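You operate a simulated robot arm through the tools that you are given. There is no shell and no other tool. Be economical: measure what you need, move in short steps, check, and stop when the job is done.

The job below is to be done with a simulated robot arm. You get a single attempt, and the scene is never put back.

JOB
Fetch the wooden pestle and stand it on top of the dough lump.

It is judged by the outcome, as a careful person would: the job done as asked, and still so three seconds after it is handed in. It fails if anything else is knocked over, pushed out of place, dropped, spilled or broken.

ROBOT AND FRAMES
A 7-joint arm with a two-finger parallel gripper, fixed in place. Base frame: the origin is at the foot of the arm, x ahead of it, y to its left, z up; the work surface is at about z = 0. Units: m, degrees, N and s.
With the tool pointing down near the work surface it reaches from about 0.22 to 0.58 m from the base axis. Its first joint turns from -66.0 to 66.0 degrees. Payload 2.5 kg.
Tool frame: the origin (TCP) lies between the finger pads and is the grasp point; the fingertips stand 0.023 m ahead of it; z points along the fingers, y is the line along which they close. Largest opening 0.094 m; finger width 0.038, thickness 0.01; the body of the gripper, 0.054 by 0.096 m, starts 0.039 m behind the TCP.
Orientation is that of the tool frame in the base frame, as a unit quaternion [w, x, y, z]. With the fingers straight down and closing along the base's y, the tool's x points along the base's -x, its y along +y and its z along -z.

CONTROLS
- The arm moves only by the tool nudge_tool. Its argument "targets" is a list of rows, each a list of 5 numbers: the shift along the tool's x, y, z in m, then the turn about the tool's z in degrees, then the gripper command, from -1 (shut) to 1 (fully open), values between in proportion. In form: [[tx, ty, tz, yaw, jaw], ...]. A call has 1 to 20 rows; each row is the pose to reach, as a shift and turn from the pose commanded when the call began, along the tool's axes at that moment. Rows are played at 5 a second. More than 0.05 m and 8.6 degrees between two rows, or a gripper value outside its range, and nothing of the call is played. A pose out of reach is approached as far as the arm can. The call stops where the force on the tool passes 40 N (or 10 N more than at its start, if that is more) or the arm is blocked; 0.2 s more then pass. The fingers move at their own pace (about 0.108 m/s each) and stop on an object; they squeeze with about 40 N. The grip force told is the motor's: it shows also when the fingers shut on nothing. Time passes only in rows, and 0.2 s behind the last, so rows that repeat a pose let the fingers close. The reply holds the time, the measured pose of the TCP, the force on the tool along the base axes, the opening and the grip force, in the units named above and with some noise.
- Cameras (640 x 400 px; columns grow to the right, rows downward): "scene" is fixed at [0.0925, -0.3928, 0.5531]; the picture's right is [0.97, -0.26, 0.00], its down [-0.13, -0.48, -0.87] and it looks along [0.22, 0.84, -0.49] (base axes); focal length 361 px, centre (320, 200). "wrist" rides on the gripper at [-0.039, 0, -0.044] in the tool frame; the picture's right is [0.00, -1.00, 0.00], its down [0.97, 0.00, -0.24] and it looks along [0.24, 0.00, 0.97] (tool axes); focal length 218 px, centre (320, 200).
- snapshot(camera): a new picture of that camera. It takes no simulated time.
- measure_at(camera, pixels): for up to 12 pixels [column, row] of the newest picture of that camera ("zoom" is the newest enlarged one), the place [x, y, z] in the base frame of the surface seen there, good to about 0.003 m. It takes no simulated time.
- zoom(camera, box): a new picture of the part [left, top, right, bottom] of that camera's present view, enlarged. It takes no simulated time.
- close_job(): hands the job in; it is judged then, once.

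Work in short steps. Measure before you move; look again where a grasp or a placing could have gone wrong, and mend it. You have 60 turns and 20 pictures in all, those below and enlarged ones among them. Open the gripper and draw the arm clear of the work before you hand the job in, unless the task says otherwise; then end with one line.

The tools are called after ">>>" as name(argument=value, ...) on one line, values as JSON. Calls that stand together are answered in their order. nudge_tool: Moves the arm, as the interface text tells. Its arguments: {"type":"object","properties":{"targets":{"type":"array","items":{"type":"array","items":{"type":"number"}}}},"required":["targets"]} The other tools are called the same way: snapshot (camera) takes a picture; measure_at (camera, pixels) gives the place of the surface under pixels of a picture; zoom (camera, box) takes an enlarged picture of a part of a camera's view; close_job () hands the job in.

At the start:

```text
time: 0.0
tcp_pos: [0.2832, 0.1869, 0.2689]
tool_rot: [0.0, 0.0, 1.0, 0.0]
force: [-0.3, 0.2, -0.2]
opening: 0.094
finger_force: 0.0
```

scene: 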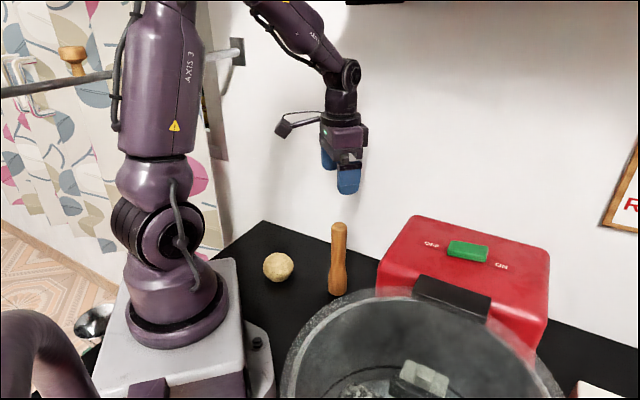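
wrist: 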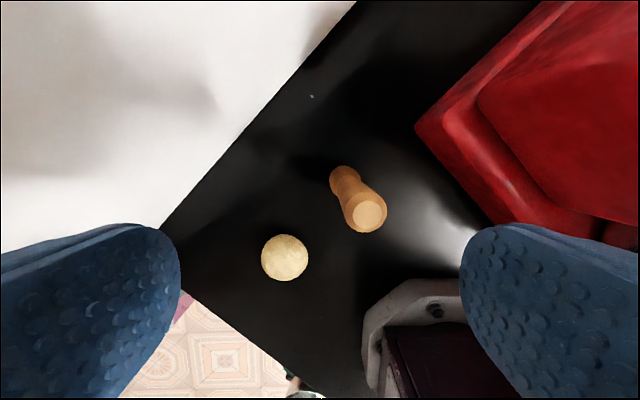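

The pestle stands at scene (338,260), and the dough lump is at (278,267). I'll measure both, in scene and wrist.

>>> zoom(camera="scene", box=[240, 200, 400, 300])

>>> measure_at(camera="scene", pixels=[[339, 225], [339, 235], [338, 250], [338, 265], [337, 280], [337, 291], [278, 254], [278, 260], [278, 267], [278, 280], [265, 267], [292, 267]])

>>> measure_at(camera="wrist", pixels=[[369, 214], [356, 206], [382, 222], [369, 201], [369, 227], [285, 257], [265, 257], [305, 257], [285, 238], [285, 277], [340, 175], [250, 200]])

```text
4.00 times, centred on (320, 250) of scene
```

zoom: 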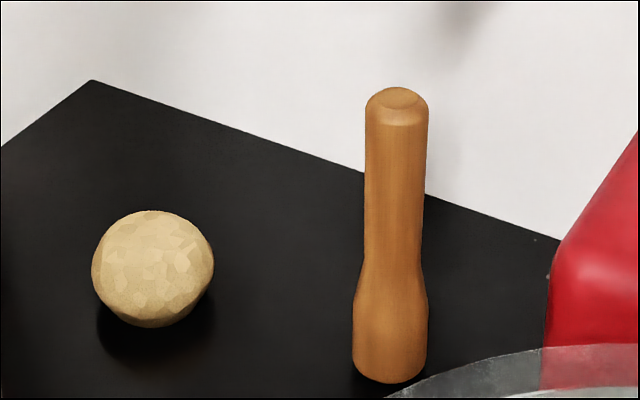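

```text
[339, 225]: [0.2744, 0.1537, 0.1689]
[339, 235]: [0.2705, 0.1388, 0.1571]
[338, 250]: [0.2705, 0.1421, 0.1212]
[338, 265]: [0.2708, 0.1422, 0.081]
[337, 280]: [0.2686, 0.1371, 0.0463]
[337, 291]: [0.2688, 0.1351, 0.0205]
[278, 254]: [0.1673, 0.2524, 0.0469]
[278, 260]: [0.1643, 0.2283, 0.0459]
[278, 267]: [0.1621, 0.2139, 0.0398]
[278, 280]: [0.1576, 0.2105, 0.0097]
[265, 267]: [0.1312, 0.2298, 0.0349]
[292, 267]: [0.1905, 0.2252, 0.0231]
```

```text
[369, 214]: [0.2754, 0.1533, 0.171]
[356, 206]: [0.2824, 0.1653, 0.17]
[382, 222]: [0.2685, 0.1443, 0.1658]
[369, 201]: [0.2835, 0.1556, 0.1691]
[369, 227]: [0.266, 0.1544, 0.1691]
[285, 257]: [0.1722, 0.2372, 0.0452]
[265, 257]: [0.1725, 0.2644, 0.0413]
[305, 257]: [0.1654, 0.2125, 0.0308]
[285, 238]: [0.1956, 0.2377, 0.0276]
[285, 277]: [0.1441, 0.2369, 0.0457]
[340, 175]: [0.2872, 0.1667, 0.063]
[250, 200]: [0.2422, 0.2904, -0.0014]
```

Pestle axis ≈ (0.275,0.154), top z 0.170, and the dough's top ≈ 0.047. I'll check the neighbours' heights (red mixer, bowl rim) and the dough's top shape.

>>> measure_at(camera="scene", pixels=[[415, 218], [380, 265], [410, 240], [467, 250], [340, 298], [300, 340], [480, 300], [450, 285], [377, 292]])

>>> zoom(camera="wrist", box=[245, 150, 405, 290])

>>> measure_at(camera="wrist", pixels=[[275, 247], [285, 247], [295, 247], [275, 257], [290, 257], [295, 262], [275, 267], [285, 267], [295, 270], [280, 262], [270, 262], [285, 272]])

```text
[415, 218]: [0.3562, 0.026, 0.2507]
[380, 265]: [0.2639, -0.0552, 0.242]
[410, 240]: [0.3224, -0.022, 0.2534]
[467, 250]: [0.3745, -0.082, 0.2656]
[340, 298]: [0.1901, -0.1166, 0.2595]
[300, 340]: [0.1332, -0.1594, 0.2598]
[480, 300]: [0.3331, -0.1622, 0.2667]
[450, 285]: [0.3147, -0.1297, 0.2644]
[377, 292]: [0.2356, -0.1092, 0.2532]
```

```text
2.86 times, centred on (325, 220) of wrist
```

zoom: 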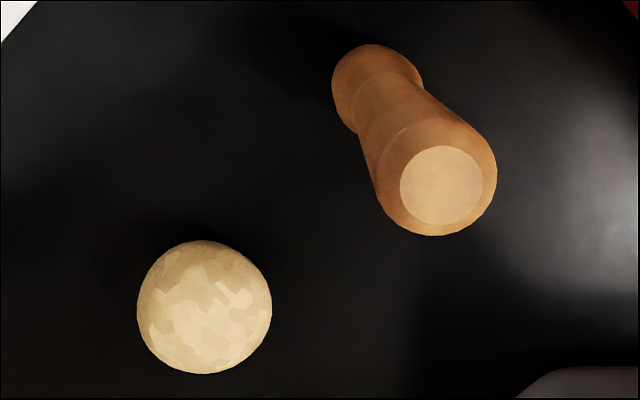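

```text
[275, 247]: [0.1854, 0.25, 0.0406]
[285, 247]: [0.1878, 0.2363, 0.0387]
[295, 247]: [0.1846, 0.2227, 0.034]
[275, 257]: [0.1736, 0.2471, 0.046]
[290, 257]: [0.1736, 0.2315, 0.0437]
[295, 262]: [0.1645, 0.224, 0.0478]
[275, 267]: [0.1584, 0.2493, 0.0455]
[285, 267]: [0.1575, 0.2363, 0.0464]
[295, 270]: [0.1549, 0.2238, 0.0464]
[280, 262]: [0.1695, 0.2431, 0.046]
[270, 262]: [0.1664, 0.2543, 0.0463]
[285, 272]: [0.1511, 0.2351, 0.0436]
```

The dough has a roughly flat top at z≈0.046, centred ≈(0.162,0.238). I'll check the mixer edge clearance nearest the pestle before descending.

>>> measure_at(camera="wrist", pixels=[[418, 128], [440, 150], [485, 215], [485, 90], [520, 10], [545, 5], [400, 300], [180, 190], [250, 110], [330, 20]])

>>> nudge_tool(targets=[[0.008, -0.032, 0, 0, 1], [0.008, -0.032, 0.0, 0, 1]])

```text
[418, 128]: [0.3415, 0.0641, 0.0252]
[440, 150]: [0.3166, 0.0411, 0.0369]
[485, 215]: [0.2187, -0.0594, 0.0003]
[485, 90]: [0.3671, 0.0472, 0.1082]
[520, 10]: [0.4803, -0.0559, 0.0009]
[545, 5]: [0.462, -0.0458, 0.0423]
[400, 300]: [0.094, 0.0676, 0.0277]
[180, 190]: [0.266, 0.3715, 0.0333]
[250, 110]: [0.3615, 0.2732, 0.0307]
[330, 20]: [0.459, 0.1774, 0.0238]
```

```text
time: 0.6
tcp_pos: [0.2746, 0.1551, 0.2678]
tool_rot: [0.0, 0.0, 1.0, 0.0]
force: [0.3, -0.2, -0.1]
opening: 0.0938
finger_force: 0.0
```

The mixer face is at y<0.065, and the open fingers reach y≈0.098, so that clears. I descend to z≈0.138 (palm stays above the pestle's top at 0.170).

>>> nudge_tool(targets=[[0, 0, 0.03, 0, 1], [0, 0, 0.06, 0, 1], [0, 0, 0.09, 0, 1], [0, 0, 0.115, 0, 1], [0, 0, 0.131, 0, 1], [0, 0, 0.131, 0, 1]])

>>> snapshot(camera="wrist")

```text
time: 2.0
tcp_pos: [0.2745, 0.156, 0.1377]
tool_rot: [0.0, 0.0, 1.0, 0.0]
force: [-0.1, 0.1, 0.3]
opening: 0.0939
finger_force: 0.0
```

```text
15 pictures are left
```

wrist: 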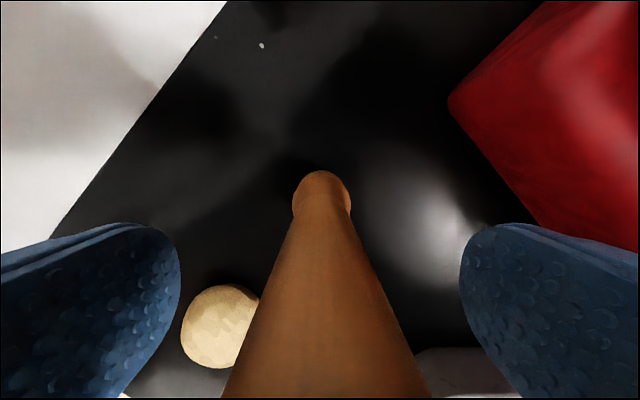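

The pestle sits centred between the fingers (column ~320). I close on it now.

>>> nudge_tool(targets=[[0, 0, 0, 0, 0.2], [0, 0, 0, 0, -0.2], [0, 0, 0, 0, -0.6], [0, 0, 0, 0, -1], [0, 0, 0, 0, -1], [0, 0, 0, 0, -1]])

```text
time: 3.4
tcp_pos: [0.2751, 0.1566, 0.1379]
tool_rot: [0.0, 0.0, 1.0, 0.0]
force: [0.1, 0.1, 0.1]
opening: 0.0295
finger_force: 39.7
```

The grip holds at opening 0.0295 with 39.7 N. I lift by 0.09 m and look.

>>> nudge_tool(targets=[[0, 0, -0.01, 0, -1], [0, 0, -0.03, 0, -1], [0, 0, -0.05, 0, -1], [0, 0, -0.07, 0, -1], [0, 0, -0.09, 0, -1], [0, 0, -0.09, 0, -1]])

>>> zoom(camera="scene", box=[240, 160, 400, 300])

```text
time: 4.8
tcp_pos: [0.2749, 0.1543, 0.2277]
tool_rot: [0.0, -0.001, 1.0, 0.0]
force: [-0.2, 0.5, -1.5]
opening: 0.0298
finger_force: 39.9
```

```text
2.86 times, centred on (320, 230) of scene
```

zoom: 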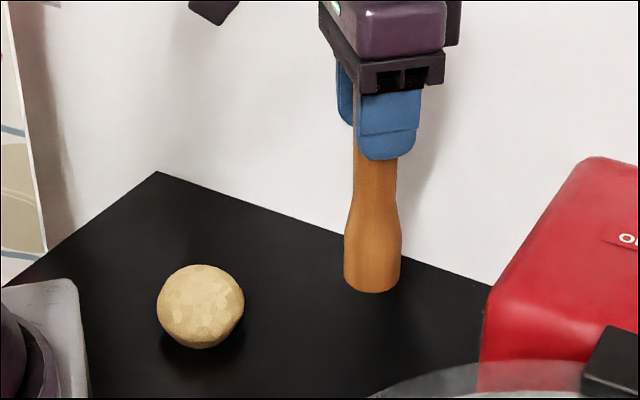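

The pestle hangs straight. I carry it over the dough at (0.163,0.238) at the present height, its foot ≈0.09.

>>> nudge_tool(targets=[[0.01, 0.007, 0, 0, -1], [0.03, 0.022, 0, 0, -1], [0.05, 0.037, 0, 0, -1], [0.07, 0.052, 0, 0, -1], [0.09, 0.067, 0, 0, -1], [0.105, 0.078, 0, 0, -1], [0.112, 0.083, 0, 0, -1], [0.112, 0.083, 0, 0, -1], [0.112, 0.083, 0, 0, -1]])

>>> zoom(camera="scene", box=[200, 160, 360, 300])

>>> snapshot(camera="wrist")

```text
time: 6.8
tcp_pos: [0.1625, 0.239, 0.2283]
tool_rot: [0.001, 0.001, 1.0, 0.0]
force: [-0.7, 0.5, -0.9]
opening: 0.0302
finger_force: 40.0
```

```text
2.86 times, centred on (280, 230) of scene
```

zoom: 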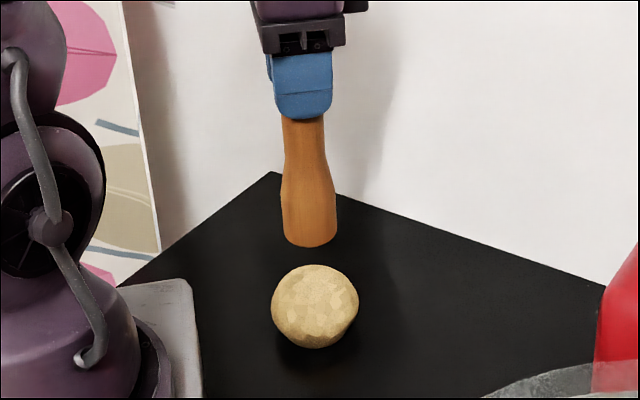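

```text
12 pictures are left
```

wrist: 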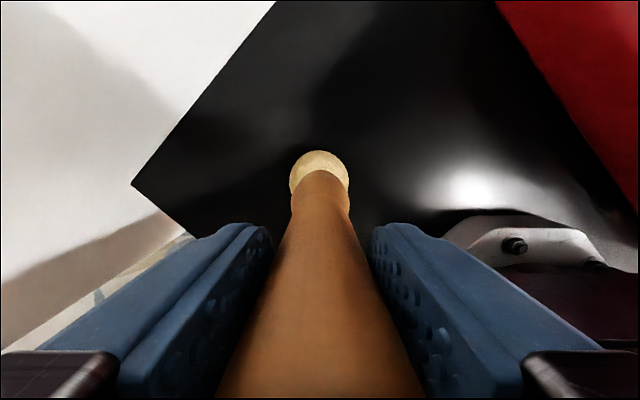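

In y the pestle and dough line up (column ~320). I measure the dough's and the pestle's edges to check the x alignment.

>>> measure_at(camera="zoom", pixels=[[315, 268], [315, 275], [315, 285], [315, 295], [290, 282], [300, 282], [330, 282], [342, 282], [285, 235], [310, 242], [333, 235], [310, 200]])

>>> measure_at(camera="wrist", pixels=[[319, 153], [319, 160], [293, 180], [347, 182], [300, 163], [338, 163]])

```text
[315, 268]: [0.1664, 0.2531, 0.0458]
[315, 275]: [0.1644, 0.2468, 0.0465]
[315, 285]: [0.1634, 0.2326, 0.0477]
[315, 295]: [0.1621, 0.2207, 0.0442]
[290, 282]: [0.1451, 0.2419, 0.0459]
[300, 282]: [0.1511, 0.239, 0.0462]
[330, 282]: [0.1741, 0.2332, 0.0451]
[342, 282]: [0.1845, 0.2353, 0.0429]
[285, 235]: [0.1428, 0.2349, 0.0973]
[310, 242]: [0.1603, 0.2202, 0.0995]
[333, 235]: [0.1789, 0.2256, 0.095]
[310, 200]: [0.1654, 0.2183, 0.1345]
```

```text
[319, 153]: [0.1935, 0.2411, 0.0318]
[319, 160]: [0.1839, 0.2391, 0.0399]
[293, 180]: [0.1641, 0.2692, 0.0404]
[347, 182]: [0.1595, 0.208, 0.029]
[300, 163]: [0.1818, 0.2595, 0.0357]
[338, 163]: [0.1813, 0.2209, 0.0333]
```

The dough's flat top spans x≈0.146–0.177 and y≈0.222–0.253, so the pestle is centred. I lower it by 0.040 m first.

>>> nudge_tool(targets=[[0, 0, 0.01, 0, -1], [0, 0, 0.02, 0, -1], [0, 0, 0.03, 0, -1], [0, 0, 0.037, 0, -1], [0, 0, 0.04, 0, -1], [0, 0, 0.04, 0, -1]])

>>> zoom(camera="scene", box=[230, 200, 330, 290])

```text
time: 8.2
tcp_pos: [0.1635, 0.2391, 0.1881]
tool_rot: [-0.001, 0.0, 1.0, 0.0]
force: [-0.2, 0.1, -1.5]
opening: 0.03
finger_force: 39.7
```

```text
4.44 times, centred on (280, 245) of scene
```

zoom: 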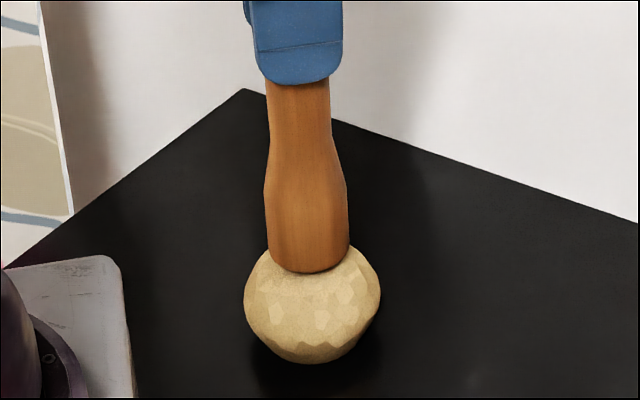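

The foot is just above the dough and about 0.001 m to the left of its centre. I trim x by +0.001 and creep down, watching the force.

>>> nudge_tool(targets=[[-0.001, 0, 0.001, 0, -1], [-0.001, 0, 0.002, 0, -1], [-0.001, 0, 0.003, 0, -1], [-0.001, 0, 0.003, 0, -1]])

```text
time: 9.2
tcp_pos: [0.1643, 0.2394, 0.1852]
tool_rot: [0.0, 0.0, 1.0, 0.0]
force: [0.5, -0.4, -1.5]
opening: 0.0299
finger_force: 40.3
```

No contact yet; the force is still just the weight, −1.5 N. I creep 0.001 m more.

>>> nudge_tool(targets=[[0, 0, 0.0005, 0, -1], [0, 0, 0.001, 0, -1], [0, 0, 0.001, 0, -1]])

```text
time: 10.0
tcp_pos: [0.1646, 0.2381, 0.1834]
tool_rot: [0.001, 0.0, 1.0, -0.001]
force: [1.0, -0.3, 2.3]
opening: 0.03
finger_force: 40.1
```

Contact: force changed to +2.3 N, so the pestle rests on the dough. I ease the jaws a little (to ≈0.034 m) to see whether it stands while still guarded.

>>> nudge_tool(targets=[[0, 0, 0, 0, -0.34], [0, 0, 0, 0, -0.31], [0, 0, 0, 0, -0.28], [0, 0, 0, 0, -0.28], [0, 0, 0, 0, -0.28], [0, 0, 0, 0, -0.28], [0, 0, 0, 0, -0.28], [0, 0, 0, 0, -0.28], [0, 0, 0, 0, -0.28], [0, 0, 0, 0, -0.28]])

>>> zoom(camera="scene", box=[230, 180, 330, 290])

>>> snapshot(camera="wrist")

```text
time: 12.2
tcp_pos: [0.1648, 0.2395, 0.1834]
tool_rot: [0.0, 0.001, 1.0, 0.0]
force: [-0.4, 1.2, 0.3]
opening: 0.034
finger_force: 0.0
```

```text
3.64 times, centred on (280, 235) of scene
```

zoom: 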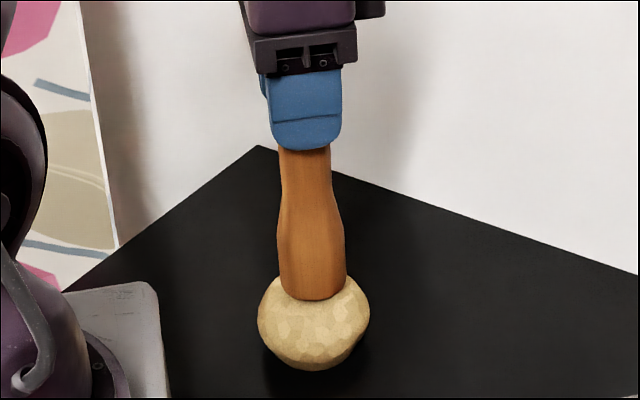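

```text
9 pictures are left
```

wrist: 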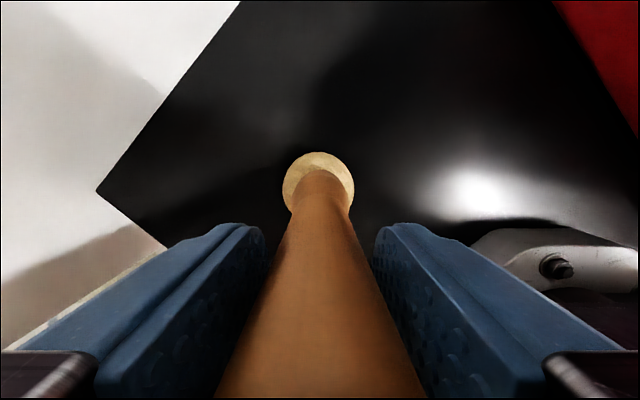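

It stands unconstrained in x. The y force of 1.2 N could be a lean or noise, so I widen slightly to 0.039 m and check whether a lean shows.

>>> nudge_tool(targets=[[0, 0, 0, 0, -0.25], [0, 0, 0, 0, -0.22], [0, 0, 0, 0, -0.19], [0, 0, 0, 0, -0.17], [0, 0, 0, 0, -0.17], [0, 0, 0, 0, -0.17], [0, 0, 0, 0, -0.17], [0, 0, 0, 0, -0.17]])

>>> snapshot(camera="wrist")

```text
time: 14.0
tcp_pos: [0.1643, 0.2378, 0.1826]
tool_rot: [0.0, 0.0, 1.0, -0.001]
force: [-0.3, 0.1, 0.3]
opening: 0.0391
finger_force: 0.2
```

```text
8 pictures are left
```

wrist: 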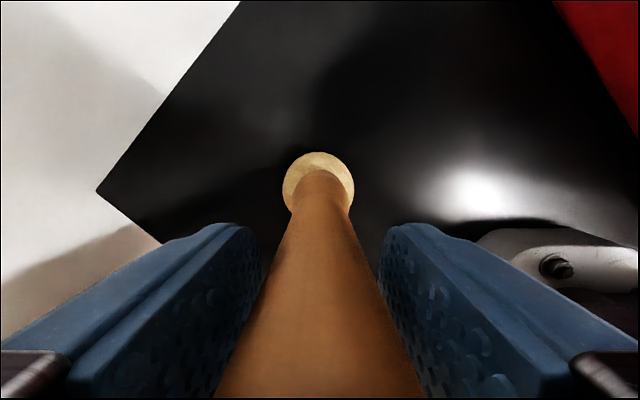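

The gaps are even on both sides and the pestle hasn't moved, so it stands freely. I open fully, then rise straight up.

>>> nudge_tool(targets=[[0, 0, 0, 0, 0.2], [0, 0, 0, 0, 0.6], [0, 0, 0, 0, 0.9], [0, 0, 0, 0, 0.9], [0, 0, -0.01, 0, 0.9], [0, 0, -0.025, 0, 0.9], [0, 0, -0.045, 0, 0.9], [0, 0, -0.065, 0, 0.9], [0, 0, -0.085, 0, 0.9], [0, 0, -0.105, 0, 0.9], [0, 0, -0.125, 0, 0.9], [0, 0, -0.125, 0, 0.9]])

>>> snapshot(camera="scene")

```text
time: 16.6
tcp_pos: [0.162, 0.2394, 0.3072]
tool_rot: [0.0, 0.0, 1.0, 0.0]
force: [0.1, 0.4, -0.5]
opening: 0.0893
finger_force: 0.1
```

```text
7 pictures are left
```

scene: 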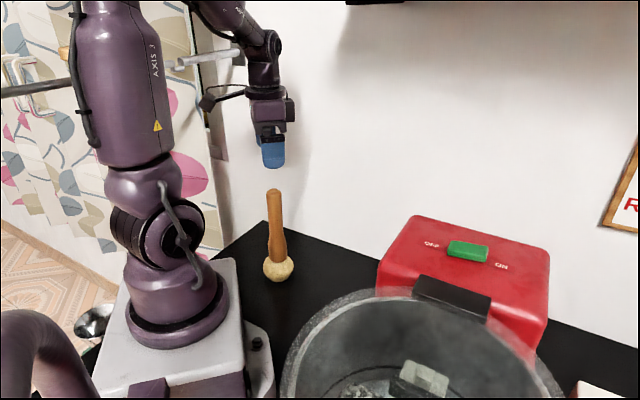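

The pestle stands on the dough at (276,235) with the gripper clear above. I draw the arm away sideways and check that it stays stable.

>>> nudge_tool(targets=[[-0.02, 0, 0, 0, 0.9], [-0.04, -0.01, 0, 0, 0.9], [-0.06, -0.02, 0, 0, 0.9], [-0.08, -0.03, 0, 0, 0.9], [-0.1, -0.04, 0, 0, 0.9], [-0.1, -0.04, 0, 0, 0.9], [-0.1, -0.04, 0, 0, 0.9], [-0.1, -0.04, 0, 0, 0.9]])

>>> zoom(camera="scene", box=[200, 150, 360, 300])

```text
time: 18.4
tcp_pos: [0.2653, 0.1978, 0.309]
tool_rot: [0.0, -0.001, 1.0, 0.0]
force: [-0.6, 0.7, -0.5]
opening: 0.0893
finger_force: 0.1
```

```text
2.67 times, centred on (280, 225) of scene
```

zoom: 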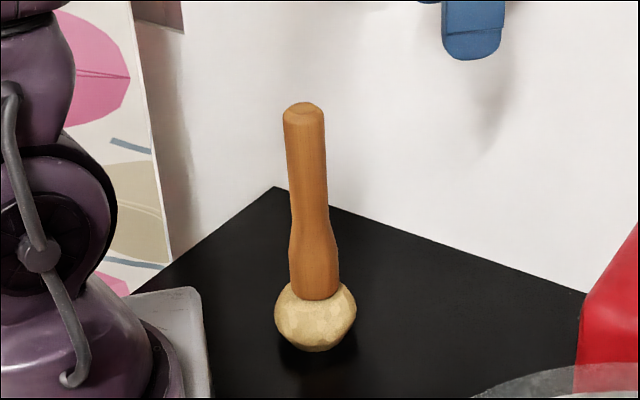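

The pestle still stands steadily on the dough, and the arm is clear. I hand the job in.

>>> close_job()

```text
The job is handed in.
```

The wooden pestle is standing on top of the dough lump, with the gripper open and the arm drawn clear; nothing else was disturbed.
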